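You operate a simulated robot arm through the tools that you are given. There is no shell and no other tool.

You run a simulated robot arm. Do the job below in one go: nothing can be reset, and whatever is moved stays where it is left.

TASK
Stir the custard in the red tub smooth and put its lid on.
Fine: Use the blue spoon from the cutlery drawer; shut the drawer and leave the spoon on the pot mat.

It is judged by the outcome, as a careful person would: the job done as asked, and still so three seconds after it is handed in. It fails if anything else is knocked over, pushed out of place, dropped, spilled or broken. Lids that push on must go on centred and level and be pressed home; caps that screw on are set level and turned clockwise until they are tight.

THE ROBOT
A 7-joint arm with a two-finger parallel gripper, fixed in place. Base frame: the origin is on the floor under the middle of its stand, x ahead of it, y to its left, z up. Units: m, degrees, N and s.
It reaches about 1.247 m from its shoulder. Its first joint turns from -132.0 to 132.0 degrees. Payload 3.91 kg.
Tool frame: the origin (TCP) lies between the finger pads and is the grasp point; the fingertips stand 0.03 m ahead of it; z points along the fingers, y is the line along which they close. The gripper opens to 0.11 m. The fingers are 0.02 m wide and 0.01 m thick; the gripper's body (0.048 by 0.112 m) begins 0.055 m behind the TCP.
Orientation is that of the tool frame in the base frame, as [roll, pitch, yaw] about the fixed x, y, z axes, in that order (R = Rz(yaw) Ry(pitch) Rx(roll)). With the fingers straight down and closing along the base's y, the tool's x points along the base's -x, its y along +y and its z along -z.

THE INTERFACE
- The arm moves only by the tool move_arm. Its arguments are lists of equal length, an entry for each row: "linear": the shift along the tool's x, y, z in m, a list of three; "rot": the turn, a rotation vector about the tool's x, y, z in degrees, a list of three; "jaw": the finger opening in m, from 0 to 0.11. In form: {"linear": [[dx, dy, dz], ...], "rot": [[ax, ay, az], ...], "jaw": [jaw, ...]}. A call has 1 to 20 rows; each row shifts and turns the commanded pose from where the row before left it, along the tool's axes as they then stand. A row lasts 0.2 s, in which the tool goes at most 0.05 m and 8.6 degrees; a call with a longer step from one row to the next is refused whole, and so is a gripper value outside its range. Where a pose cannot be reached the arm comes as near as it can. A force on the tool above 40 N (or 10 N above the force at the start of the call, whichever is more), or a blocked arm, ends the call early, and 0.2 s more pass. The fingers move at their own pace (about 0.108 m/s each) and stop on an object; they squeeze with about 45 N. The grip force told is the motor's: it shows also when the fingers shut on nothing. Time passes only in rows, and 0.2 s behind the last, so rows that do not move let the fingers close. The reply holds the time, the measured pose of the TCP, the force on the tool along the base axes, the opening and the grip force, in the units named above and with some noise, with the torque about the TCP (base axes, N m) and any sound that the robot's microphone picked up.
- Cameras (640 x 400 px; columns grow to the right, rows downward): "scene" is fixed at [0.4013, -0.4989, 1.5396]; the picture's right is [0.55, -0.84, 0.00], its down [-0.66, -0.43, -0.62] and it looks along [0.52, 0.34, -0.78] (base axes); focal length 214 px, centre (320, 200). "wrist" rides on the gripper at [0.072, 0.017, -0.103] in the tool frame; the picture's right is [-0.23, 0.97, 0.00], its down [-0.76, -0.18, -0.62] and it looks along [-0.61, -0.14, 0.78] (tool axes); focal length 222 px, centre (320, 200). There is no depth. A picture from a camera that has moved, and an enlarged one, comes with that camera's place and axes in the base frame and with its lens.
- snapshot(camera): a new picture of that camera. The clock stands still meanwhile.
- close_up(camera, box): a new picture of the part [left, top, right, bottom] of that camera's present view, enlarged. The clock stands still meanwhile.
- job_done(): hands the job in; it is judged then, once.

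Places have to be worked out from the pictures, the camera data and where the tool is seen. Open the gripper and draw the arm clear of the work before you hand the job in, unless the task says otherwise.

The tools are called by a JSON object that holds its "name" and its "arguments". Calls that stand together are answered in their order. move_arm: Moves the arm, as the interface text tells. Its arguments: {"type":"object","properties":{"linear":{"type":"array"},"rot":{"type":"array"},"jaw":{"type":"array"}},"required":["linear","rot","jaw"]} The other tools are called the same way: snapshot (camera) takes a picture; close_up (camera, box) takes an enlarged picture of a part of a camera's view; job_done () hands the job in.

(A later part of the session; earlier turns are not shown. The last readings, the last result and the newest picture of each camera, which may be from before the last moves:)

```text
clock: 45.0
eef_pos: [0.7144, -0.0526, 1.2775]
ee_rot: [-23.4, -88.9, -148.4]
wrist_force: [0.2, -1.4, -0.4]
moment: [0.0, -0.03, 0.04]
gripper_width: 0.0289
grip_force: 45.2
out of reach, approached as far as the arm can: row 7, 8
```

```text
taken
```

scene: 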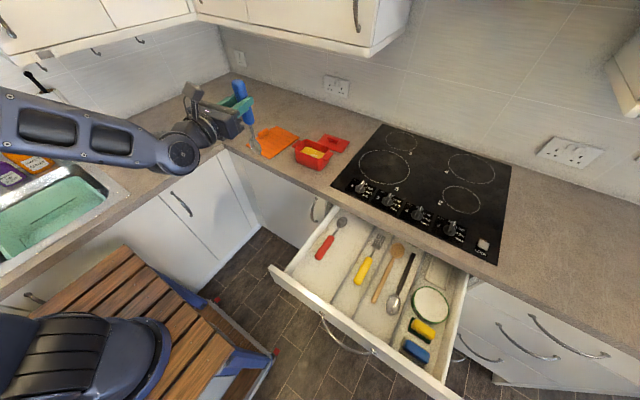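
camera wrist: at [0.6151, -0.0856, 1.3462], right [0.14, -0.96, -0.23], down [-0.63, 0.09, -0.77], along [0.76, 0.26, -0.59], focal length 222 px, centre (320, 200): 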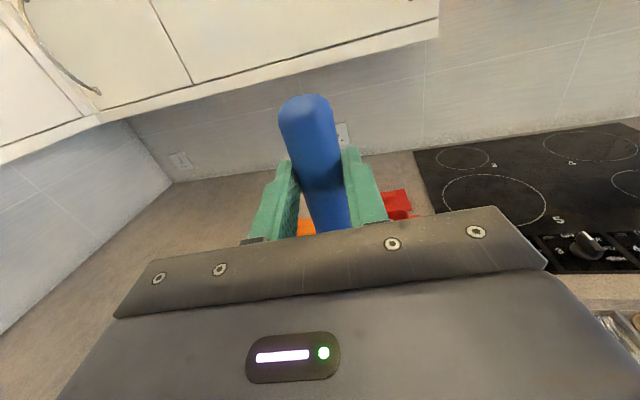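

The tub comes out centred near (0.987, -0.076) with its rim at z≈0.97 and its long side along y. Pointing dead ahead is slightly beyond a wrist limit here, so I allow about 12° of yaw and move forward while checking that the arm tracks.

{"name": "move_arm", "arguments": {"linear": [[0, 0, 0.0], [0, 0, 0.0], [0, 0, 0.025], [0, 0, 0.03], [0, 0, 0.03], [0, 0, 0.03]], "rot": [[6, 0, 0], [6, 0, 0], [0, 0, 0], [0, 0, 0], [0, 0, 0], [0, 0, 0]], "jaw": [0, 0, 0, 0, 0, 0]}}

{"name": "snapshot", "arguments": {"camera": "wrist"}}

{"name": "close_up", "arguments": {"camera": "scene", "box": [180, 70, 380, 195]}}

```text
clock: 46.4
eef_pos: [0.8233, -0.013, 1.2787]
ee_rot: [-5.7, -88.9, -154.1]
wrist_force: [-0.8, 0.5, 0.2]
moment: [0.02, 0.06, -0.02]
gripper_width: 0.0287
grip_force: 44.8
```

```text
taken
camera wrist: at [0.731, -0.0646, 1.349], right [0.34, -0.91, -0.23], down [-0.63, -0.04, -0.77], along [0.69, 0.41, -0.59], focal length 222 px, centre (320, 200)
```

wrist: 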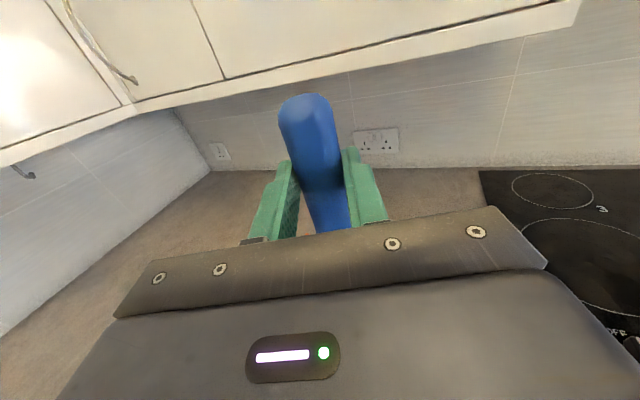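

```text
3.20 times, centred on (280, 132) of scene
camera zoom: at [0.4013, -0.4989, 1.5396], right [0.55, -0.84, 0.0], down [-0.66, -0.43, -0.62], along [0.52, 0.34, -0.78], focal length 686 px, centre (448, 416)
```

zoom: 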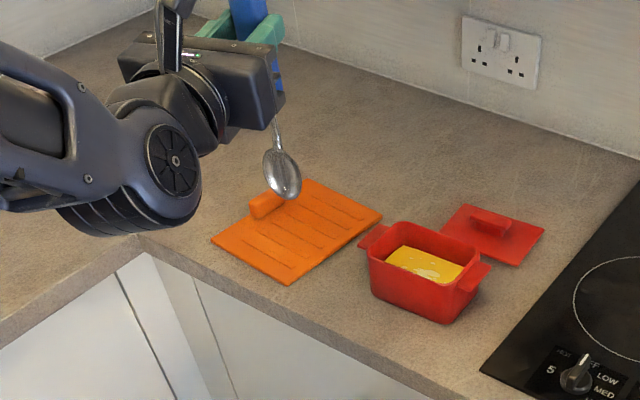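

The arm tracks now, with yaw about 20° and the spoon hanging over the mat side. I zoom in to measure where the bowl actually hangs relative to the gripper.

{"name": "close_up", "arguments": {"camera": "scene", "box": [240, 65, 320, 150]}}

{"name": "close_up", "arguments": {"camera": "wrist", "box": [220, 80, 420, 240]}}

```text
4.71 times, centred on (280, 108) of scene
camera zoom: at [0.4013, -0.4989, 1.5396], right [0.55, -0.84, 0.0], down [-0.66, -0.43, -0.62], along [0.52, 0.34, -0.78], focal length 1009 px, centre (508, 635)
```

zoom: 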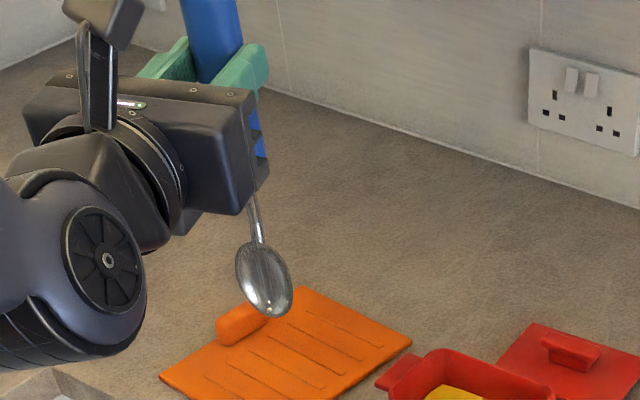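

```text
2.50 times, centred on (320, 160) of wrist
camera zoom: at [0.731, -0.0646, 1.349], right [0.34, -0.91, -0.23], down [-0.63, -0.04, -0.77], along [0.69, 0.41, -0.59], focal length 555 px, centre (320, 300)
```

zoom: 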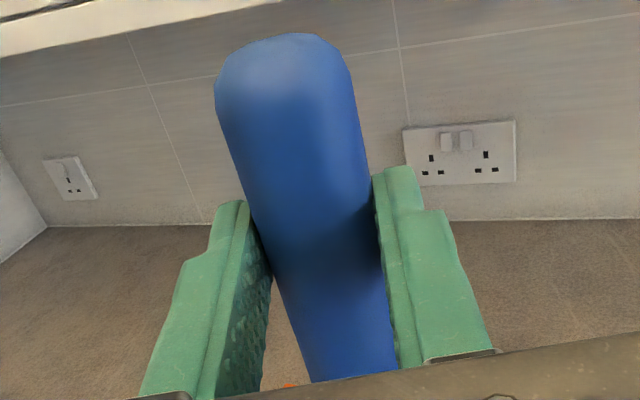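

The spoon hangs vertically: its tip is about 0.169 m below the TCP and 0.02 m ahead of it. Now I measure the tub itself with a tight close-up.

{"name": "close_up", "arguments": {"camera": "scene", "box": [284, 126, 356, 171]}}

```text
8.89 times, centred on (320, 148) of scene
camera zoom: at [0.4013, -0.4989, 1.5396], right [0.55, -0.84, 0.0], down [-0.66, -0.43, -0.62], along [0.52, 0.34, -0.78], focal length 1906 px, centre (320, 658)
```

zoom: 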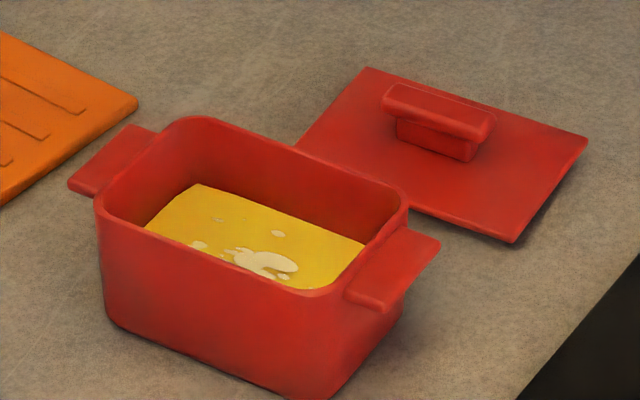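

The tub's inside spans about x 0.957–1.025 and y -0.131 to -0.018, with the custard surface near z≈0.934. I bring the spoon over the tub's centre at hover height.

{"name": "move_arm", "arguments": {"linear": [[0, 0.0193, 0.0192], [0, 0.0193, 0.0192], [0, 0.0193, 0.0192], [0, 0.0193, 0.0192], [0, 0.0193, 0.0192], [0, 0.0193, 0.0192], [-0.02, 0, 0], [-0.03, 0, 0], [-0.03, 0, 0]], "rot": [[0, 0, 0], [0, 0, 0], [0, 0, 0], [0, 0, 0], [0, 0, 0], [0, 0, 0], [0, 0, 0], [0, 0, 0], [0, 0, 0]], "jaw": [0, 0, 0, 0, 0, 0, 0, 0, 0]}}

{"name": "close_up", "arguments": {"camera": "scene", "box": [264, 96, 376, 171]}}

{"name": "snapshot", "arguments": {"camera": "scene"}}

```text
clock: 48.4
eef_pos: [0.9705, -0.0804, 1.2018]
ee_rot: [-4.6, -88.9, -155.1]
wrist_force: [-1.2, -1.3, 0.0]
moment: [0.02, 0.03, -0.02]
gripper_width: 0.0287
grip_force: 44.7
```

```text
5.33 times, centred on (320, 134) of scene
camera zoom: at [0.4013, -0.4989, 1.5396], right [0.55, -0.84, 0.0], down [-0.66, -0.43, -0.62], along [0.52, 0.34, -0.78], focal length 1144 px, centre (320, 555)
```

zoom: 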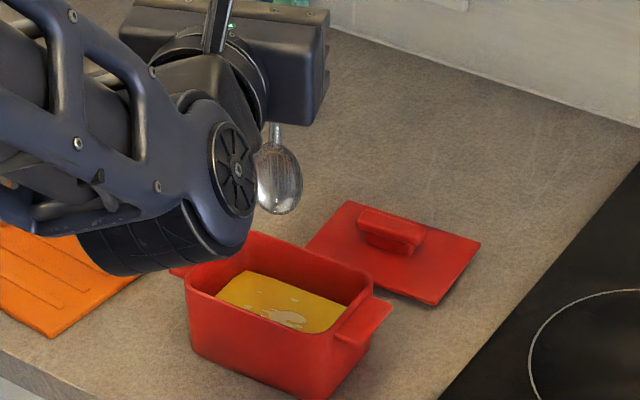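

```text
taken
```

scene: 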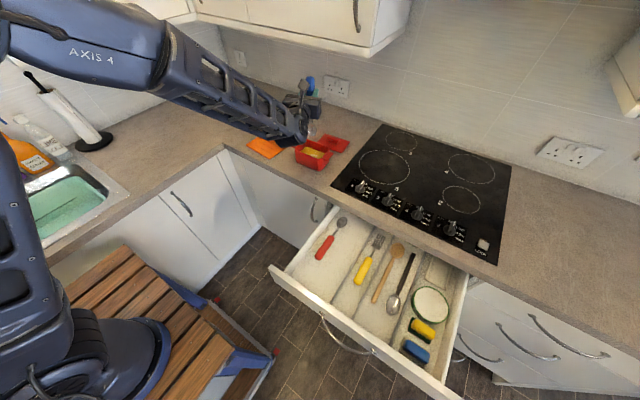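

The spoon tip projects to (0.990, -0.075, 1.034), right over the tub's centre. I lower it to just above the custard and check its clearance from the walls.

{"name": "move_arm", "arguments": {"linear": [[-0.02, 0, 0], [-0.025, 0, 0], [-0.025, 0, 0], [-0.015, 0, 0]], "rot": [[0, 0, 0], [0, 0, 0], [0, 0, 0], [0, 0, 0]], "jaw": [0, 0, 0, 0]}}

{"name": "close_up", "arguments": {"camera": "scene", "box": [276, 116, 356, 171]}}

```text
clock: 49.4
eef_pos: [0.9729, -0.0792, 1.1146]
ee_rot: [-6.5, -88.9, -153.3]
wrist_force: [-0.7, 0.6, -0.4]
moment: [-0.02, -0.01, -0.01]
gripper_width: 0.029
grip_force: 45.4
```

```text
7.27 times, centred on (316, 144) of scene
camera zoom: at [0.4013, -0.4989, 1.5396], right [0.55, -0.84, 0.0], down [-0.66, -0.43, -0.62], along [0.52, 0.34, -0.78], focal length 1560 px, centre (349, 611)
```

zoom: 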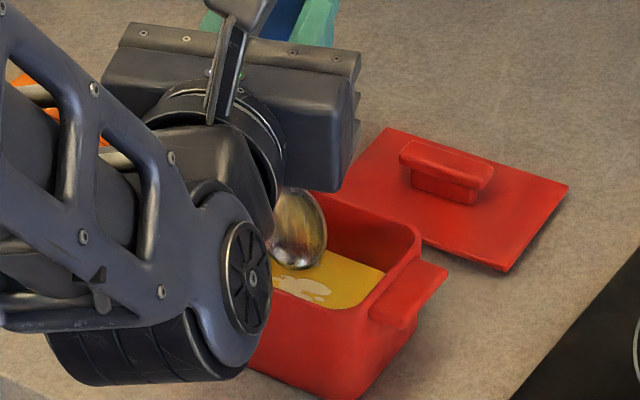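

The spoon tip is at about z=0.946, inside the tub and roughly 1 cm above the custard, centred between the walls. I lower it into the custard in small steps, watching the force for the tub bottom.

{"name": "move_arm", "arguments": {"linear": [[-0.006, 0, 0], [-0.006, 0, 0], [-0.005, 0, 0], [-0.004, 0, 0], [0, 0, 0]], "rot": [[0, 0, 0], [0, 0, 0], [0, 0, 0], [0, 0, 0], [0, 0, 0]], "jaw": [0, 0, 0, 0, 0]}}

{"name": "close_up", "arguments": {"camera": "scene", "box": [276, 116, 356, 171]}}

```text
clock: 50.6
eef_pos: [0.9754, -0.0779, 1.0953]
ee_rot: [-7.4, -88.9, -152.4]
wrist_force: [-0.8, -0.7, -0.9]
moment: [-0.01, 0.01, -0.03]
gripper_width: 0.0289
grip_force: 44.8
```

```text
7.27 times, centred on (316, 144) of scene
camera zoom: at [0.4013, -0.4989, 1.5396], right [0.55, -0.84, 0.0], down [-0.66, -0.43, -0.62], along [0.52, 0.34, -0.78], focal length 1560 px, centre (349, 611)
```

zoom: 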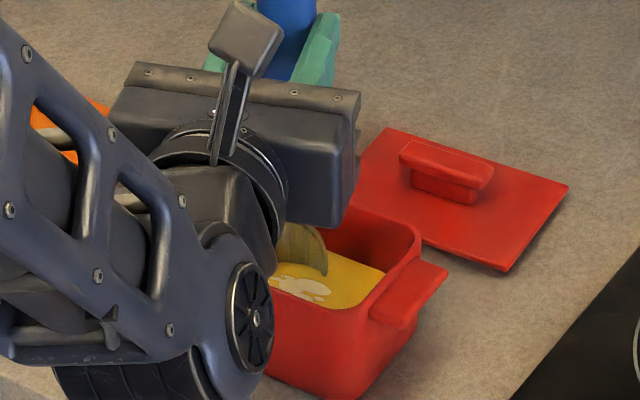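

The bowl is immersed and there is no contact force. I go 4 mm deeper, re-centre, and make one slow elliptical stroke staying clear of the walls.

{"name": "move_arm", "arguments": {"linear": [[-0.004, 0.0035, 0.0045], [0, 0.0036, 0.0046], [0, -0.01117, 0.00289], [0, -0.01025, 0.00031], [0, -0.00779, -0.00232], [0, -0.00412, -0.0046], [0, 0.00016, -0.00617], [0, 0.00443, -0.00682], [0, 0.00801, -0.00641], [0, 0.01038, -0.00503], [0, 0.01117, -0.00289], [0, 0.01025, -0.00031], [0, 0.00779, 0.00232], [0, 0.00412, 0.0046], [0, -0.00016, 0.00617], [0, -0.00443, 0.00682], [0, -0.00801, 0.00641], [0, -0.01038, 0.00503]], "rot": [[0, 0, 0], [0, 0, 0], [0, 0, 0], [0, 0, 0], [0, 0, 0], [0, 0, 0], [0, 0, 0], [0, 0, 0], [0, 0, 0], [0, 0, 0], [0, 0, 0], [0, 0, 0], [0, 0, 0], [0, 0, 0], [0, 0, 0], [0, 0, 0], [0, 0, 0], [0, 0, 0]], "jaw": [0, 0, 0, 0, 0, 0, 0, 0, 0, 0, 0, 0, 0, 0, 0, 0, 0, 0]}}

{"name": "close_up", "arguments": {"camera": "scene", "box": [276, 116, 356, 171]}}

```text
clock: 54.4
eef_pos: [0.9859, -0.0828, 1.0913]
ee_rot: [-8.0, -89.0, -151.6]
wrist_force: [0.3, -0.4, -0.9]
moment: [0.02, -0.02, 0.04]
gripper_width: 0.0291
grip_force: 45.0
```

```text
7.27 times, centred on (316, 144) of scene
camera zoom: at [0.4013, -0.4989, 1.5396], right [0.55, -0.84, 0.0], down [-0.66, -0.43, -0.62], along [0.52, 0.34, -0.78], focal length 1560 px, centre (349, 611)
```

zoom: 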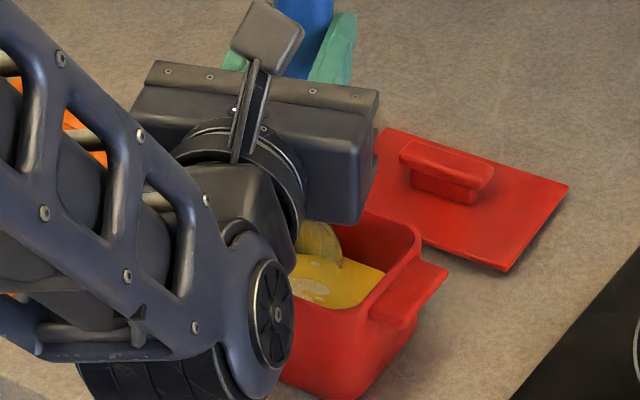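

The tub hasn't moved, the forces are near zero and the lumps are starting to fade. I keep stirring with the same path.

{"name": "move_arm", "arguments": {"linear": [[0, -0.01117, 0.00289], [0, -0.01025, 0.00031], [0, -0.00779, -0.00232], [0, -0.00412, -0.0046], [0, 0.00016, -0.00617], [0, 0.00443, -0.00682], [0, 0.00801, -0.00641], [0, 0.01038, -0.00503], [0, 0.01117, -0.00289], [0, 0.01025, -0.00031], [0, 0.00779, 0.00232], [0, 0.00412, 0.0046], [0, -0.00016, 0.00617], [0, -0.00443, 0.00682], [0, -0.00801, 0.00641], [0, -0.01038, 0.00503]], "rot": [[0, 0, 0], [0, 0, 0], [0, 0, 0], [0, 0, 0], [0, 0, 0], [0, 0, 0], [0, 0, 0], [0, 0, 0], [0, 0, 0], [0, 0, 0], [0, 0, 0], [0, 0, 0], [0, 0, 0], [0, 0, 0], [0, 0, 0], [0, 0, 0]], "jaw": [0, 0, 0, 0, 0, 0, 0, 0, 0, 0, 0, 0, 0, 0, 0, 0]}}

{"name": "move_arm", "arguments": {"linear": [[0, -0.01117, 0.00289], [0, -0.01025, 0.00031], [0, -0.00779, -0.00232], [0, -0.00412, -0.0046], [0, 0.00016, -0.00617], [0, 0.00443, -0.00682], [0, 0.00801, -0.00641], [0, 0.01038, -0.00503], [0, 0.01117, -0.00289], [0, 0.01025, -0.00031], [0, 0.00779, 0.00232], [0, 0.00412, 0.0046], [0, -0.00016, 0.00617], [0, -0.00443, 0.00682], [0, -0.00801, 0.00641], [0, -0.01038, 0.00503]], "rot": [[0, 0, 0], [0, 0, 0], [0, 0, 0], [0, 0, 0], [0, 0, 0], [0, 0, 0], [0, 0, 0], [0, 0, 0], [0, 0, 0], [0, 0, 0], [0, 0, 0], [0, 0, 0], [0, 0, 0], [0, 0, 0], [0, 0, 0], [0, 0, 0]], "jaw": [0, 0, 0, 0, 0, 0, 0, 0, 0, 0, 0, 0, 0, 0, 0, 0]}}

{"name": "close_up", "arguments": {"camera": "scene", "box": [276, 116, 356, 171]}}

```text
clock: 57.8
eef_pos: [0.9846, -0.0824, 1.091]
ee_rot: [-7.8, -88.9, -151.8]
wrist_force: [0.2, -0.9, 0.0]
moment: [0.0, 0.02, -0.03]
gripper_width: 0.0287
grip_force: 45.4
```

```text
clock: 61.2
eef_pos: [0.9853, -0.0838, 1.0909]
ee_rot: [-8.1, -88.9, -151.7]
wrist_force: [-0.5, 0.6, -0.7]
moment: [0.0, 0.04, -0.03]
gripper_width: 0.0289
grip_force: 44.8
```

```text
7.27 times, centred on (316, 144) of scene
camera zoom: at [0.4013, -0.4989, 1.5396], right [0.55, -0.84, 0.0], down [-0.66, -0.43, -0.62], along [0.52, 0.34, -0.78], focal length 1560 px, centre (349, 611)
```

zoom: 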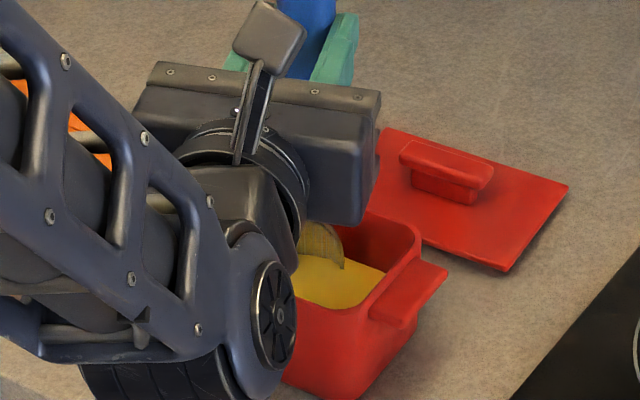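

The visible custard now looks smooth. I do two more turns to be safe, then return to the centre and lift straight up with a pause so it can drip.

{"name": "move_arm", "arguments": {"linear": [[0, -0.01117, 0.00289], [0, -0.01025, 0.00031], [0, -0.00779, -0.00232], [0, -0.00412, -0.0046], [0, 0.00016, -0.00617], [0, 0.00443, -0.00682], [0, 0.00801, -0.00641], [0, 0.01038, -0.00503], [0, 0.01117, -0.00289], [0, 0.01025, -0.00031], [0, 0.00779, 0.00232], [0, 0.00412, 0.0046], [0, -0.00016, 0.00617], [0, -0.00443, 0.00682], [0, -0.00801, 0.00641], [0, -0.01038, 0.00503]], "rot": [[0, 0, 0], [0, 0, 0], [0, 0, 0], [0, 0, 0], [0, 0, 0], [0, 0, 0], [0, 0, 0], [0, 0, 0], [0, 0, 0], [0, 0, 0], [0, 0, 0], [0, 0, 0], [0, 0, 0], [0, 0, 0], [0, 0, 0], [0, 0, 0]], "jaw": [0, 0, 0, 0, 0, 0, 0, 0, 0, 0, 0, 0, 0, 0, 0, 0]}}

{"name": "move_arm", "arguments": {"linear": [[0, -0.01117, 0.00289], [0, -0.01025, 0.00031], [0, -0.00779, -0.00232], [0, -0.00412, -0.0046], [0, 0.00016, -0.00617], [0, 0.00443, -0.00682], [0, 0.00801, -0.00641], [0, 0.01038, -0.00503], [0, 0.01117, -0.00289], [0, 0.01025, -0.00031], [0, 0.00779, 0.00232], [0, 0.00412, 0.0046], [0, -0.00016, 0.00617], [0, -0.00443, 0.00682], [0, -0.00801, 0.00641], [0, -0.01038, 0.00503]], "rot": [[0, 0, 0], [0, 0, 0], [0, 0, 0], [0, 0, 0], [0, 0, 0], [0, 0, 0], [0, 0, 0], [0, 0, 0], [0, 0, 0], [0, 0, 0], [0, 0, 0], [0, 0, 0], [0, 0, 0], [0, 0, 0], [0, 0, 0], [0, 0, 0]], "jaw": [0, 0, 0, 0, 0, 0, 0, 0, 0, 0, 0, 0, 0, 0, 0, 0]}}

{"name": "move_arm", "arguments": {"linear": [[0, -0.00518, -0.01408], [0.008, 0, 0], [0.01, 0, 0], [0.01, 0, 0], [0, 0, 0], [0, 0, 0], [0, 0, 0], [0, 0, 0], [0, 0, 0], [0.01, 0, 0], [0.015, 0, 0], [0.02, 0, 0], [0.02, 0, 0], [0.02, 0, 0]], "rot": [[0, 0, 0], [0, 0, 0], [0, 0, 0], [0, 0, 0], [0, 0, 0], [0, 0, 0], [0, 0, 0], [0, 0, 0], [0, 0, 0], [0, 0, 0], [0, 0, 0], [0, 0, 0], [0, 0, 0], [0, 0, 0]], "jaw": [0, 0, 0, 0, 0, 0, 0, 0, 0, 0, 0, 0, 0, 0]}}

{"name": "close_up", "arguments": {"camera": "scene", "box": [276, 96, 370, 171]}}

```text
clock: 64.6
eef_pos: [0.9848, -0.0826, 1.09]
ee_rot: [-8.3, -88.9, -151.4]
wrist_force: [-0.2, 0.1, -1.7]
moment: [-0.01, 0.01, -0.03]
gripper_width: 0.0286
grip_force: 44.8
```

```text
clock: 68.0
eef_pos: [0.9859, -0.0826, 1.0903]
ee_rot: [-8.5, -88.9, -151.2]
wrist_force: [-0.1, 0.2, -0.5]
moment: [0.02, 0.01, 0.01]
gripper_width: 0.0289
grip_force: 44.8
```

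```text
clock: 71.0
eef_pos: [0.9685, -0.0835, 1.2038]
ee_rot: [-8.2, -89.0, -151.6]
wrist_force: [-1.2, 0.1, -1.0]
moment: [0.01, -0.01, 0.01]
gripper_width: 0.0289
grip_force: 44.9
```

```text
5.33 times, centred on (323, 134) of scene
camera zoom: at [0.4013, -0.4989, 1.5396], right [0.55, -0.84, 0.0], down [-0.66, -0.43, -0.62], along [0.52, 0.34, -0.78], focal length 1144 px, centre (304, 555)
```

zoom: 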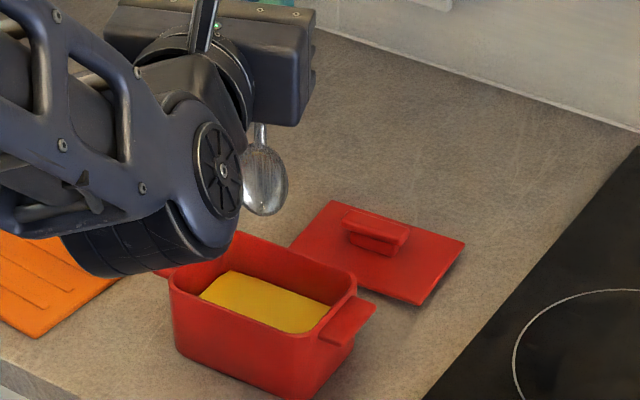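

The custard is smooth with no lumps, the tub is where it was, and the spoon is out. The wall cabinet's lower front edge works out to x≈1.13, z≈1.305, so I must not stand the gripper upright too far back. I first draw the spoon away to the left over the mat side, staying high.

{"name": "move_arm", "arguments": {"linear": [[0.015, 0, 0], [0.0077, -0.0294, -0.01555], [0.0077, -0.0294, -0.01555], [0.0077, -0.0294, -0.01555], [0.0077, -0.0294, -0.01555], [0.0077, -0.0294, -0.01555], [0, -0.0294, -0.01555], [0, 0, 0], [0, 0, 0]], "rot": [[0, 0, 0], [0, 0, 0], [0, 0, 0], [0, 0, 0], [0, 0, 0], [0, 0, 0], [0, 0, 0], [5, 0, 0], [5, 0, 0]], "jaw": [0, 0, 0, 0, 0, 0, 0, 0, 0]}}

{"name": "snapshot", "arguments": {"camera": "scene"}}

```text
clock: 73.0
eef_pos: [0.8176, 0.0477, 1.2551]
ee_rot: [2.1, -88.9, -151.7]
wrist_force: [-0.4, 0.3, -0.9]
moment: [-0.02, 0.04, -0.03]
gripper_width: 0.0288
grip_force: 44.7
```

```text
taken
```

scene: 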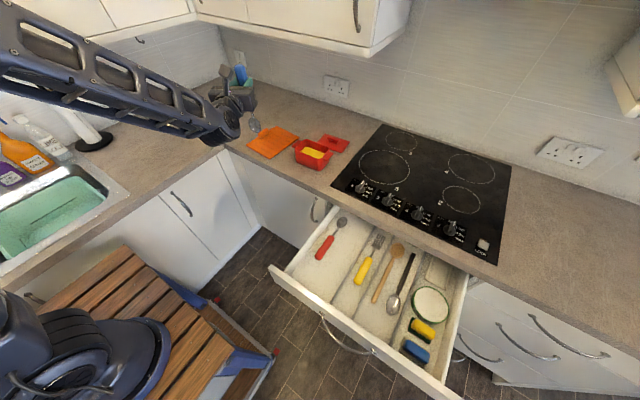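

I'm clear of the tub, with yaw about 30°. Now I turn the gripper down so the spoon lies level again.

{"name": "move_arm", "arguments": {"linear": [[0, 0, 0], [0, 0, 0], [0, 0, 0], [0, 0, 0], [0, 0, 0], [0, 0, 0], [0, 0, 0], [0, 0, 0], [0, 0, 0], [0, 0, 0], [0, 0, 0]], "rot": [[0, -8.1, 0], [0, -8.1, 0], [0, -8.1, 0], [0, -8.1, 0], [0, -8.1, 0], [0, -8.1, 0], [0, -8.1, 0], [0, -8.1, 0], [0, -8.1, 0], [0, -8.1, 0], [0, -8.0, 0]], "jaw": [0, 0, 0, 0, 0, 0, 0, 0, 0, 0, 0]}}

{"name": "snapshot", "arguments": {"camera": "scene"}}

{"name": "snapshot", "arguments": {"camera": "wrist"}}

```text
clock: 75.4
eef_pos: [0.8182, 0.0476, 1.2563]
ee_rot: [179.9, -2.0, 30.5]
wrist_force: [-0.5, 0.1, -0.4]
moment: [0.01, -0.06, 0.01]
gripper_width: 0.0286
grip_force: 44.7
```

```text
taken
```

scene: 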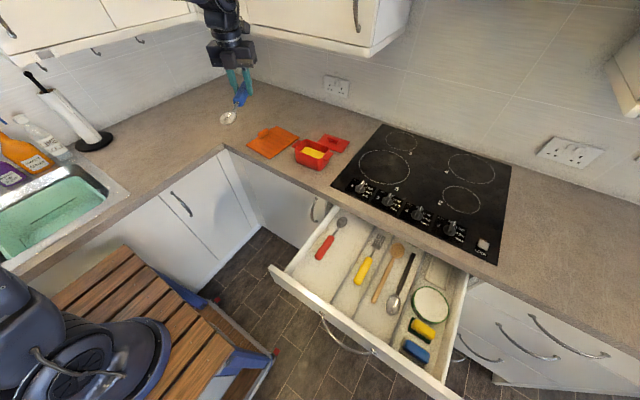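

```text
taken
camera wrist: at [0.8871, 0.0694, 1.3619], right [0.3, -0.96, -0.01], down [-0.77, -0.24, 0.6], along [-0.57, -0.17, -0.8], focal length 222 px, centre (320, 200)
```

wrist: 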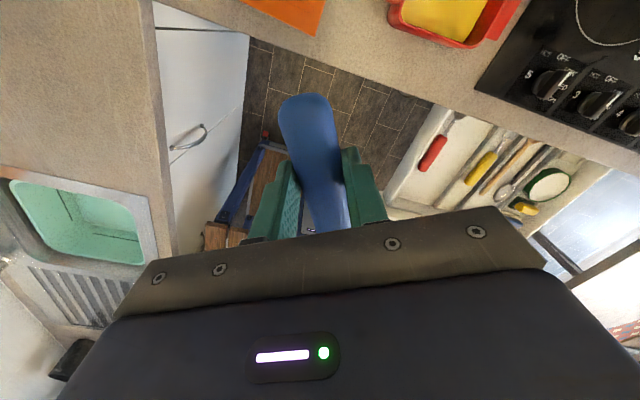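

The spoon is level again (residual tilt 2°). I now yaw the gripper back around about 180° in two stages, sweeping the spoon well above the tub, so the hand will be at the front of the mat and away from the cabinet.

{"name": "move_arm", "arguments": {"linear": [[0, 0, 0], [0, 0, 0], [0, 0, 0], [0, 0, 0], [0, 0, 0], [0, 0, 0], [0, 0, 0], [0, 0, 0], [0, 0, 0], [0, 0, 0], [0, 0, 0], [0, 0, 0]], "rot": [[0, -2.0, 0], [0, 0, -8.16], [0, 0, -8.16], [0, 0, -8.16], [0, 0, -8.16], [0, 0, -8.16], [0, 0, -8.16], [0, 0, -8.16], [0, 0, -8.16], [0, 0, -8.16], [0, 0, -8.16], [0, 0, -8.16]], "jaw": [0, 0, 0, 0, 0, 0, 0, 0, 0, 0, 0, 0]}}

{"name": "move_arm", "arguments": {"linear": [[0, 0, 0], [0, 0, 0], [0, 0, 0], [0, 0, 0], [0, 0, 0], [0, 0, 0], [0, 0, 0], [0, 0, 0], [0, 0, 0], [0, 0, 0], [0, 0, 0]], "rot": [[0, 0, -8.16], [0, 0, -8.16], [0, 0, -8.16], [0, 0, -8.16], [0, 0, -8.16], [0, 0, -8.16], [0, 0, -8.16], [0, 0, -8.16], [0, 0, -8.16], [0, 0, -8.16], [0, 0, -8.16]], "jaw": [0, 0, 0, 0, 0, 0, 0, 0, 0, 0, 0]}}

{"name": "snapshot", "arguments": {"camera": "scene"}}

{"name": "snapshot", "arguments": {"camera": "wrist"}}

```text
clock: 78.0
eef_pos: [0.8181, 0.049, 1.256]
ee_rot: [179.9, 0.0, 120.3]
wrist_force: [0.4, 0.5, -0.4]
moment: [0.02, 0.02, 0.02]
gripper_width: 0.0288
grip_force: 44.9
```

```text
clock: 80.4
eef_pos: [0.8181, 0.0484, 1.2554]
ee_rot: [-180.0, 0.0, -150.0]
wrist_force: [0.5, -0.3, 0.0]
moment: [-0.03, 0.02, 0.0]
gripper_width: 0.029
grip_force: 45.0
```

```text
taken
```

scene: 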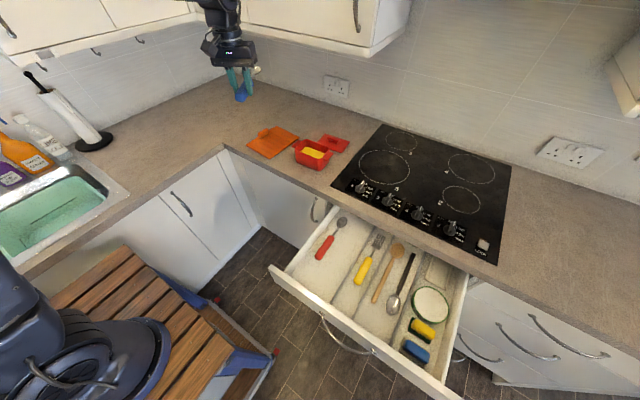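

```text
taken
camera wrist: at [0.7479, 0.0276, 1.3588], right [-0.29, 0.96, 0.0], down [0.75, 0.23, 0.62], along [0.6, 0.18, -0.78], focal length 222 px, centre (320, 200)
```

wrist: 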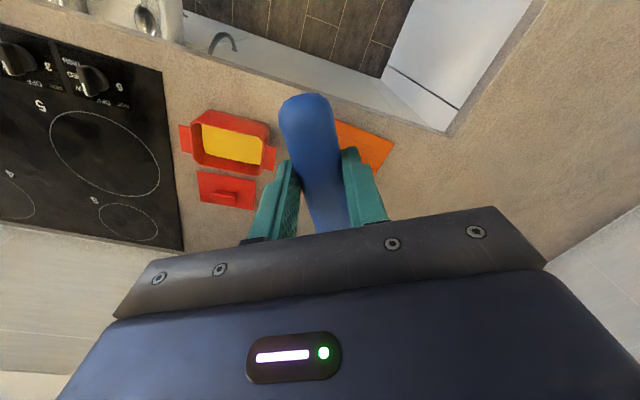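

The hand is now on the robot side and the bowl points away from me at about 30°. I move to above the front corner of the mat so the spoon lies diagonally across it.

{"name": "move_arm", "arguments": {"linear": [[-0.0221, -0.0007, 0.0342], [-0.0221, -0.0007, 0.0342], [-0.0221, -0.0007, 0.0342], [-0.0221, -0.0007, 0.0342], [-0.0221, -0.0007, 0.0342], [-0.0221, -0.0007, 0.0342]], "rot": [[0, 0, 0], [0, 0, 0], [0, 0, 0], [0, 0, 0], [0, 0, 0], [0, 0, 0]], "jaw": [0, 0, 0, 0, 0, 0]}}

{"name": "close_up", "arguments": {"camera": "scene", "box": [230, 90, 342, 165]}}

{"name": "snapshot", "arguments": {"camera": "wrist"}}

```text
clock: 81.8
eef_pos: [0.9366, 0.1111, 1.0522]
ee_rot: [-179.8, 0.3, -150.1]
wrist_force: [-0.2, 0.3, 1.1]
moment: [0.02, 0.02, 0.0]
gripper_width: 0.0289
grip_force: 44.6
```

```text
5.33 times, centred on (286, 128) of scene
camera zoom: at [0.4013, -0.4989, 1.5396], right [0.55, -0.84, 0.0], down [-0.66, -0.43, -0.62], along [0.52, 0.34, -0.78], focal length 1144 px, centre (501, 587)
```

zoom: 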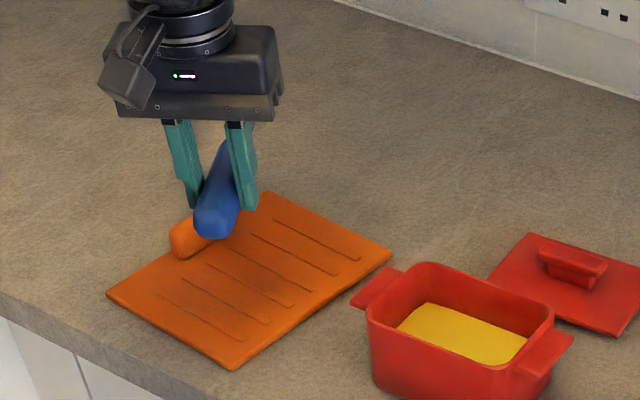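

```text
taken
camera wrist: at [0.8664, 0.09, 1.1553], right [-0.29, 0.96, 0.0], down [0.75, 0.23, 0.63], along [0.6, 0.18, -0.78], focal length 222 px, centre (320, 200)
```

wrist: 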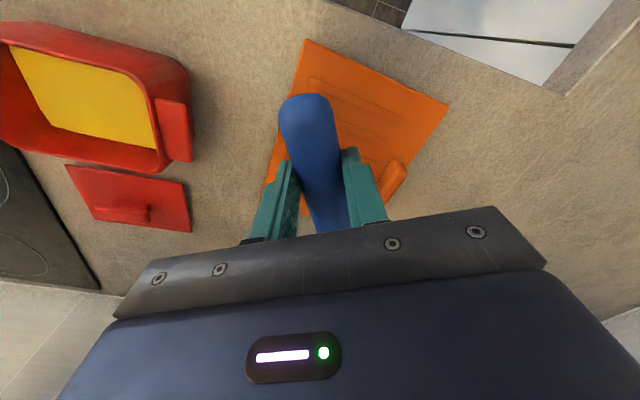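

The mat corners seen from the wrist agree with my earlier estimate, and the spoon line clears the raised block. I lower the spoon to just above the mat.

{"name": "move_arm", "arguments": {"linear": [[0, 0, 0.025], [0, 0, 0.025], [0, 0, 0.025], [0, 0, 0.013]], "rot": [[0, 0, 0], [0, 0, 0], [0, 0, 0], [0, 0, 0]], "jaw": [0, 0, 0, 0]}}

{"name": "close_up", "arguments": {"camera": "scene", "box": [238, 105, 318, 160]}}

```text
clock: 82.8
eef_pos: [0.9357, 0.1122, 0.9616]
ee_rot: [-180.0, 0.1, -150.2]
wrist_force: [0.0, 0.9, -0.8]
moment: [0.0, 0.0, -0.01]
gripper_width: 0.0287
grip_force: 44.9
```

```text
7.27 times, centred on (278, 132) of scene
camera zoom: at [0.4013, -0.4989, 1.5396], right [0.55, -0.84, 0.0], down [-0.66, -0.43, -0.62], along [0.52, 0.34, -0.78], focal length 1560 px, centre (626, 691)
```

zoom: 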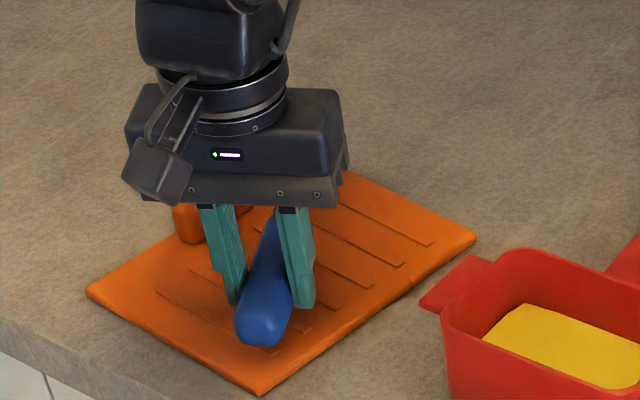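

The butt end is comfortably inside the mat outline. I lower in small steps and feel for contact.

{"name": "move_arm", "arguments": {"linear": [[0, 0, 0.004], [0, 0, 0.004], [0, 0, 0.003]], "rot": [[0, 0, 0], [0, 0, 0], [0, 0, 0]], "jaw": [0, 0, 0]}}

```text
clock: 83.6
eef_pos: [0.9349, 0.1112, 0.9515]
ee_rot: [180.0, 0.1, -150.2]
wrist_force: [-0.4, 0.6, -0.9]
moment: [-0.05, 0.03, -0.01]
gripper_width: 0.0291
grip_force: 44.6
```

No contact yet at z=0.9515, so I go on 2 mm at a time.

{"name": "move_arm", "arguments": {"linear": [[0, 0, 0.002], [0, 0, 0.002]], "rot": [[0, 0, 0], [0, 0, 0]], "jaw": [0, 0]}}

{"name": "close_up", "arguments": {"camera": "scene", "box": [238, 105, 318, 160]}}

```text
clock: 84.2
eef_pos: [0.9367, 0.112, 0.949]
ee_rot: [-179.9, 0.3, -150.1]
wrist_force: [-2.5, -2.6, 21.0]
moment: [0.55, -0.86, 0.01]
gripper_width: 0.0291
grip_force: 44.7
```

```text
7.27 times, centred on (278, 132) of scene
camera zoom: at [0.4013, -0.4989, 1.5396], right [0.55, -0.84, 0.0], down [-0.66, -0.43, -0.62], along [0.52, 0.34, -0.78], focal length 1560 px, centre (626, 691)
```

zoom: 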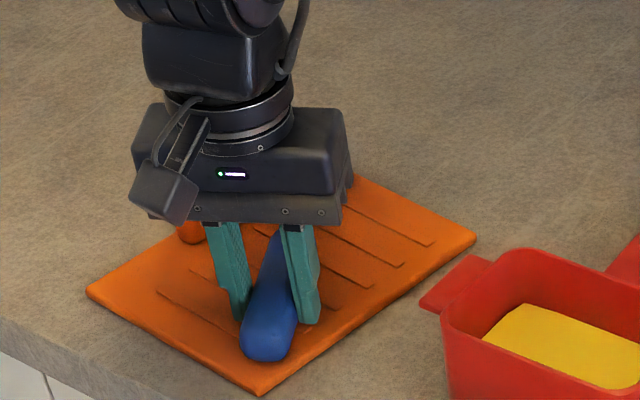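

Contact at z≈0.949 with 21 N up, so the spoon is resting on the mat. I ease up 1 mm, open the fingers a little and check.

{"name": "move_arm", "arguments": {"linear": [[0, 0, -0.001], [0, 0, 0], [0, 0, 0]], "rot": [[0, 0, 0], [0, 0, 0], [0, 0, 0]], "jaw": [0.0, 0.035, 0.045]}}

{"name": "move_arm", "arguments": {"linear": [[0, 0, -0.01], [0, 0, -0.02], [0, 0, -0.03], [0, 0, -0.04], [0, 0, -0.04]], "rot": [[0, 0, 0], [0, 0, 0], [0, 0, 0], [0, 0, 0], [0, 0, 0]], "jaw": [0.048, 0.048, 0.048, 0.048, 0.048]}}

{"name": "close_up", "arguments": {"camera": "scene", "box": [230, 95, 342, 170]}}

{"name": "snapshot", "arguments": {"camera": "wrist"}}

```text
clock: 85.0
eef_pos: [0.9361, 0.1125, 0.9482]
ee_rot: [-180.0, 0.1, -150.1]
wrist_force: [-0.2, -0.8, -0.4]
moment: [0.04, 0.05, -0.02]
gripper_width: 0.0447
grip_force: 0.0
```

```text
clock: 86.2
eef_pos: [0.936, 0.1107, 1.0878]
ee_rot: [180.0, 0.1, -150.1]
wrist_force: [0.0, 0.4, -1.0]
moment: [0.01, 0.04, 0.0]
gripper_width: 0.048
grip_force: 0.1
```

```text
5.33 times, centred on (286, 132) of scene
camera zoom: at [0.4013, -0.4989, 1.5396], right [0.55, -0.84, 0.0], down [-0.66, -0.43, -0.62], along [0.52, 0.34, -0.78], focal length 1144 px, centre (501, 560)
```

zoom: 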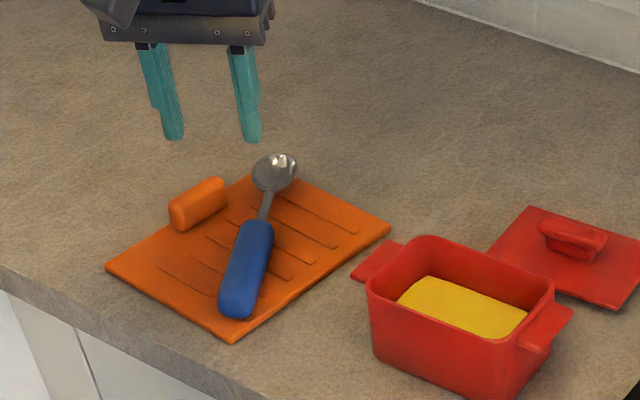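

```text
taken
camera wrist: at [0.8653, 0.0897, 1.1919], right [-0.29, 0.96, 0.0], down [0.75, 0.23, 0.62], along [0.6, 0.18, -0.78], focal length 222 px, centre (320, 200)
```

wrist: 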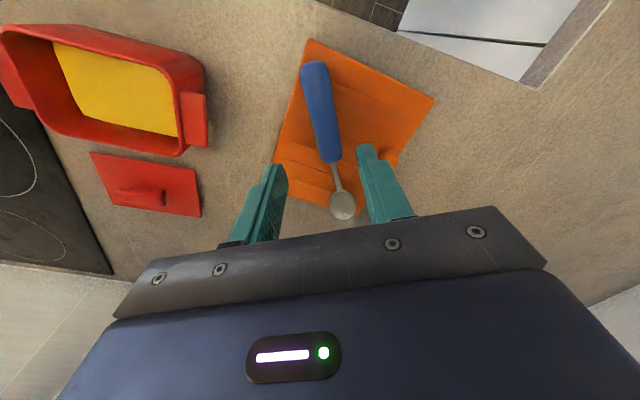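

The spoon lies on the mat, but its bowl tip overhangs the back edge by about 1.5 cm because the spoon is longer than I reckoned. I regrip it at the same pose, lift 1 cm, shift it back about 12 mm and turn it 3° so all of it is on the mat.

{"name": "move_arm", "arguments": {"linear": [[0, 0, 0.04], [0, 0, 0.04], [0, 0, 0.03], [0, 0, 0.02], [0, 0, 0.009], [0, 0, 0], [0, 0, 0], [0, 0, 0]], "rot": [[0, 0, 0], [0, 0, 0], [0, 0, 0], [0, 0, 0], [0, 0, 0], [0, 0, 0], [0, 0, 0], [0, 0, 0]], "jaw": [0.048, 0.048, 0.048, 0.048, 0.048, 0.02, 0.0, 0.0]}}

```text
clock: 88.0
eef_pos: [0.9358, 0.1112, 0.9491]
ee_rot: [-180.0, 0.0, -150.1]
wrist_force: [-0.4, 0.3, -0.4]
moment: [0.01, 0.02, 0.0]
gripper_width: 0.029
grip_force: 44.5
```

The handle is gripped again (29 mm, no side force). I lift 1 cm, shift, turn, and lower close to the mat.

{"name": "move_arm", "arguments": {"linear": [[0, 0, -0.01], [0.0055, 0.0018, 0], [0.0055, 0.0017, 0], [0, 0, 0], [0, 0, 0.004], [0, 0, 0.003]], "rot": [[0, 0, 0], [0, 0, 0], [0, 0, 0], [0, 0, -3], [0, 0, 0], [0, 0, 0]], "jaw": [0, 0, 0, 0, 0, 0]}}

{"name": "move_arm", "arguments": {"linear": [[0, 0, 0.002], [0, 0, 0.001]], "rot": [[0, 0, 0], [0, 0, 0]], "jaw": [0, 0]}}

```text
clock: 89.4
eef_pos: [0.9259, 0.109, 0.9533]
ee_rot: [179.9, 0.1, -147.2]
wrist_force: [-0.7, 0.8, -1.2]
moment: [-0.01, 0.01, 0.01]
gripper_width: 0.0291
grip_force: 45.0
```

```text
clock: 90.0
eef_pos: [0.9241, 0.1098, 0.9508]
ee_rot: [180.0, 0.1, -147.1]
wrist_force: [-0.1, -0.2, -0.8]
moment: [-0.04, 0.03, -0.01]
gripper_width: 0.0289
grip_force: 45.0
```

The tool is at (0.924, 0.110, 0.951) with no contact yet, so I lower the last 1–2 mm.

{"name": "move_arm", "arguments": {"linear": [[0, 0, 0.001], [0, 0, 0.001]], "rot": [[0, 0, 0], [0, 0, 0]], "jaw": [0, 0]}}

```text
clock: 90.6
eef_pos: [0.9264, 0.1091, 0.9488]
ee_rot: [-179.9, 0.2, -147.1]
wrist_force: [0.5, -0.8, 10.4]
moment: [-0.06, 0.16, -0.02]
gripper_width: 0.029
grip_force: 45.0
```

The 10 N upward force shows the spoon has touched down. I release it, rise, and check.

{"name": "move_arm", "arguments": {"linear": [[0, 0, 0], [0, 0, 0], [0, 0, -0.01], [0, 0, -0.02], [0, 0, -0.03], [0, 0, -0.04], [0, 0, -0.04]], "rot": [[0, 0, 0], [0, 0, 0], [0, 0, 0], [0, 0, 0], [0, 0, 0], [0, 0, 0], [0, 0, 0]], "jaw": [0.035, 0.048, 0.048, 0.048, 0.048, 0.048, 0.048]}}

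{"name": "close_up", "arguments": {"camera": "scene", "box": [230, 95, 342, 170]}}

{"name": "snapshot", "arguments": {"camera": "wrist"}}

```text
clock: 92.2
eef_pos: [0.9238, 0.1087, 1.088]
ee_rot: [-180.0, 0.0, -147.1]
wrist_force: [-0.4, 0.1, -0.4]
moment: [0.0, 0.0, 0.02]
gripper_width: 0.0481
grip_force: 0.2
```

```text
5.33 times, centred on (286, 132) of scene
camera zoom: at [0.4013, -0.4989, 1.5396], right [0.55, -0.84, 0.0], down [-0.66, -0.43, -0.62], along [0.52, 0.34, -0.78], focal length 1144 px, centre (501, 560)
```

zoom: 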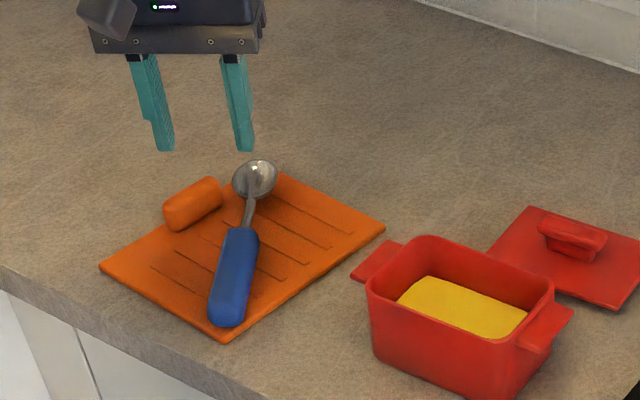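

```text
taken
camera wrist: at [0.8552, 0.0839, 1.1904], right [-0.34, 0.94, 0.0], down [0.74, 0.26, 0.62], along [0.59, 0.21, -0.78], focal length 222 px, centre (320, 200)
```

wrist: 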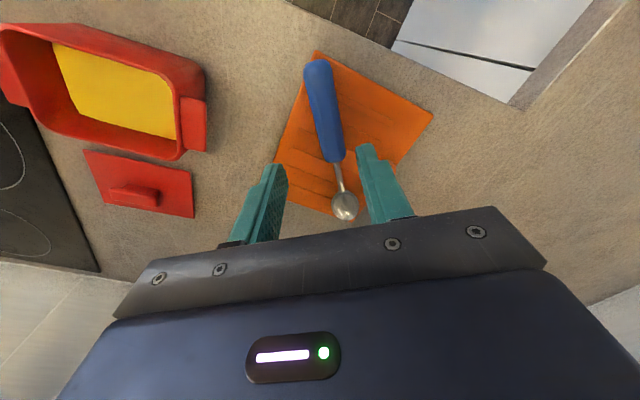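

The spoon now lies fully on the mat, diagonal from corner to corner. For the lid I need to know how high the hand and wrist stand above the TCP because of the wall cabinet, so I look at the whole scene.

{"name": "snapshot", "arguments": {"camera": "scene"}}

{"name": "close_up", "arguments": {"camera": "scene", "box": [180, 0, 420, 150]}}

```text
taken
```

scene: 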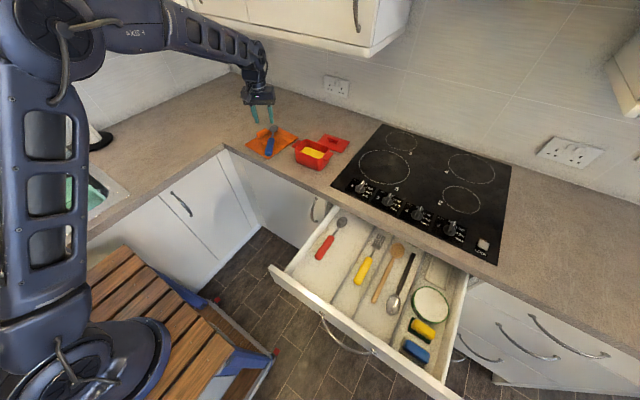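

```text
2.67 times, centred on (300, 75) of scene
camera zoom: at [0.4013, -0.4989, 1.5396], right [0.55, -0.84, 0.0], down [-0.66, -0.43, -0.62], along [0.52, 0.34, -0.78], focal length 572 px, centre (373, 533)
```

zoom: 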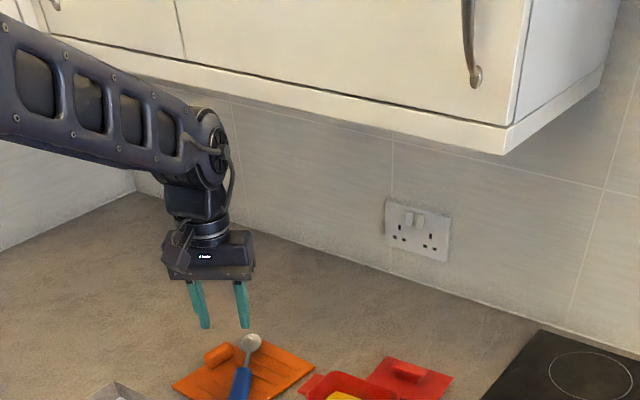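

The wrist's top is roughly 0.25 m above the TCP, so a vertical approach to the lid (TCP ≈0.95) stays about 10 cm under the cabinet. I turn to close along y, open the fingers, and move over the tub to the lid at a moderate height.

{"name": "move_arm", "arguments": {"linear": [[0, 0, 0], [0, 0, 0], [0, 0, 0], [0, 0, 0], [-0.0092, -0.04, 0.0036], [-0.0092, -0.04, 0.0036], [-0.0092, -0.04, 0.0036], [-0.0092, -0.04, 0.0036], [-0.0092, -0.04, 0.0036]], "rot": [[0, 0, 8.225], [0, 0, 8.225], [0, 0, 8.225], [0, 0, 8.225], [0, 0, 0], [0, 0, 0], [0, 0, 0], [0, 0, 0], [0, 0, 0]], "jaw": [0.06, 0.07, 0.08, 0.09, 0.09, 0.09, 0.09, 0.09, 0.09]}}

{"name": "snapshot", "arguments": {"camera": "wrist"}}

{"name": "snapshot", "arguments": {"camera": "scene"}}

```text
clock: 94.2
eef_pos: [0.9706, -0.0893, 1.0698]
ee_rot: [-179.9, 0.1, -179.9]
wrist_force: [-0.4, 0.4, 0.4]
moment: [-0.05, -0.04, 0.03]
gripper_width: 0.09
grip_force: 0.1
```

```text
taken
camera wrist: at [0.899, -0.0732, 1.1741], right [0.23, 0.97, 0.0], down [0.76, -0.18, 0.62], along [0.61, -0.14, -0.78], focal length 222 px, centre (320, 200)
```

wrist: 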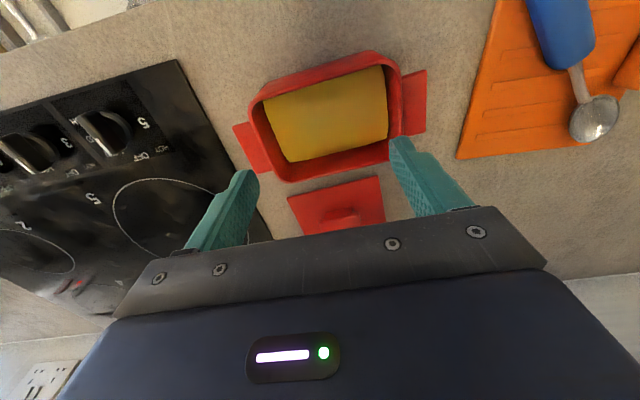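

```text
taken
```

scene: 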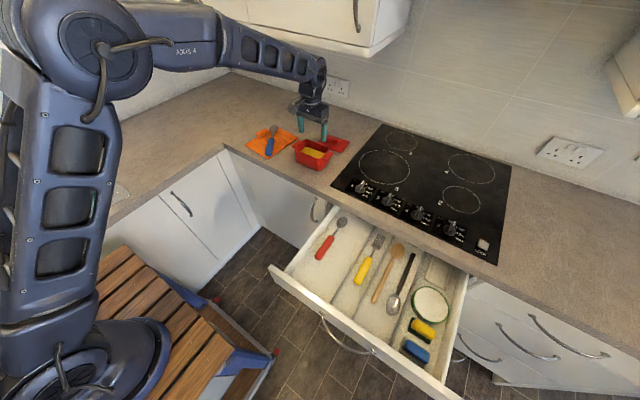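

This gives a clear view of the tub and lid together. I zoom in to measure both precisely.

{"name": "close_up", "arguments": {"camera": "wrist", "box": [220, 40, 440, 240]}}

{"name": "close_up", "arguments": {"camera": "scene", "box": [284, 126, 356, 171]}}

```text
2.00 times, centred on (330, 140) of wrist
camera zoom: at [0.899, -0.0732, 1.1741], right [0.23, 0.97, 0.0], down [0.76, -0.18, 0.62], along [0.61, -0.14, -0.78], focal length 444 px, centre (300, 320)
```

zoom: 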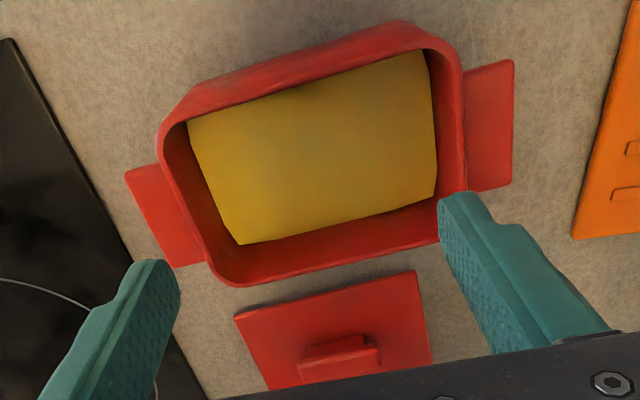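

```text
8.89 times, centred on (320, 148) of scene
camera zoom: at [0.4013, -0.4989, 1.5396], right [0.55, -0.84, 0.0], down [-0.66, -0.43, -0.62], along [0.52, 0.34, -0.78], focal length 1906 px, centre (320, 658)
```

zoom: 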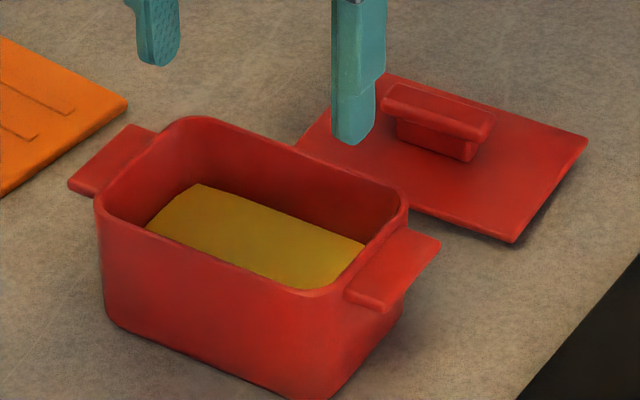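

Both views agree the lid sits about 0.146 m behind and 0.017 m right of the tub centre, and is turned about 4.5° (the tub about 2°). I move over the lid and turn to match it.

{"name": "move_arm", "arguments": {"linear": [[-0.031, -0.0018, 0.01], [-0.031, -0.0018, 0.01], [-0.031, -0.0018, 0.015], [-0.031, -0.0018, 0.0175], [-0.031, -0.0018, 0.0175], [0, 0, 0]], "rot": [[0, 0, 0], [0, 0, 0], [0, 0, 0], [0, 0, 0], [0, 0, 0], [0, 0, -4.5]], "jaw": [0.09, 0.09, 0.09, 0.09, 0.09, 0.09]}}

{"name": "snapshot", "arguments": {"camera": "wrist"}}

{"name": "close_up", "arguments": {"camera": "scene", "box": [270, 66, 390, 166]}}

```text
clock: 95.6
eef_pos: [1.1266, -0.1018, 0.9998]
ee_rot: [-180.0, 0.1, -175.5]
wrist_force: [-0.3, 0.2, -0.8]
moment: [-0.01, 0.03, 0.03]
gripper_width: 0.0899
grip_force: 0.0
```

```text
taken
camera wrist: at [1.0533, -0.0891, 1.1042], right [0.15, 0.99, 0.0], down [0.77, -0.12, 0.62], along [0.62, -0.09, -0.78], focal length 222 px, centre (320, 200)
```

wrist: 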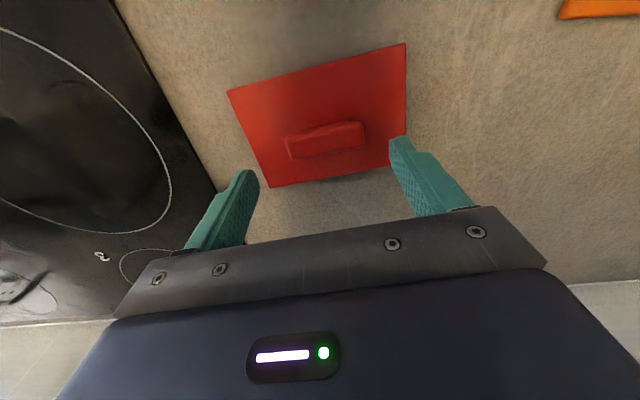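

```text
4.00 times, centred on (330, 116) of scene
camera zoom: at [0.4013, -0.4989, 1.5396], right [0.55, -0.84, 0.0], down [-0.66, -0.43, -0.62], along [0.52, 0.34, -0.78], focal length 858 px, centre (280, 536)
```

zoom: 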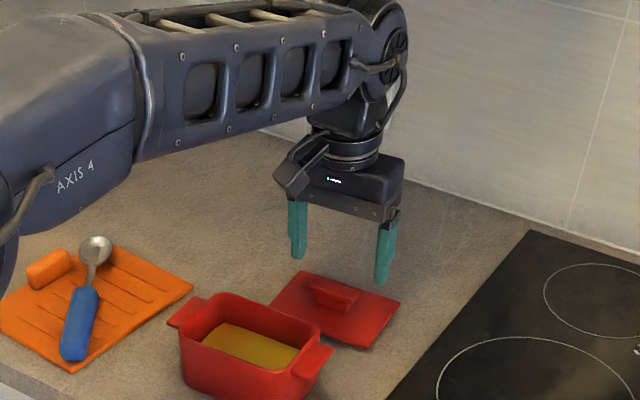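

The lid and its knob sit between the open fingers. I zoom in to measure the knob relative to the gripper.

{"name": "close_up", "arguments": {"camera": "wrist", "box": [210, 30, 430, 200]}}

```text
2.35 times, centred on (320, 115) of wrist
camera zoom: at [1.0533, -0.0891, 1.1042], right [0.15, 0.99, 0.0], down [0.77, -0.12, 0.62], along [0.62, -0.09, -0.78], focal length 523 px, centre (320, 400)
```

zoom: 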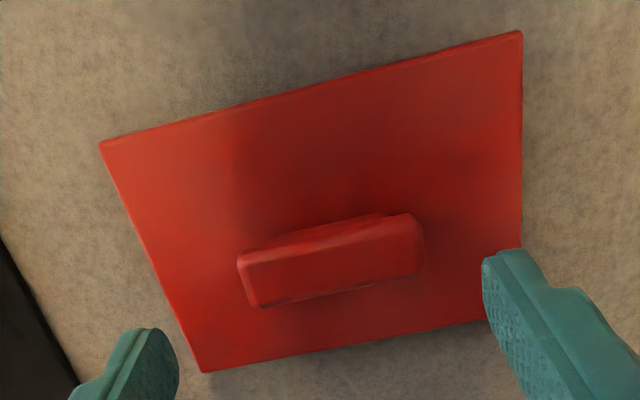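

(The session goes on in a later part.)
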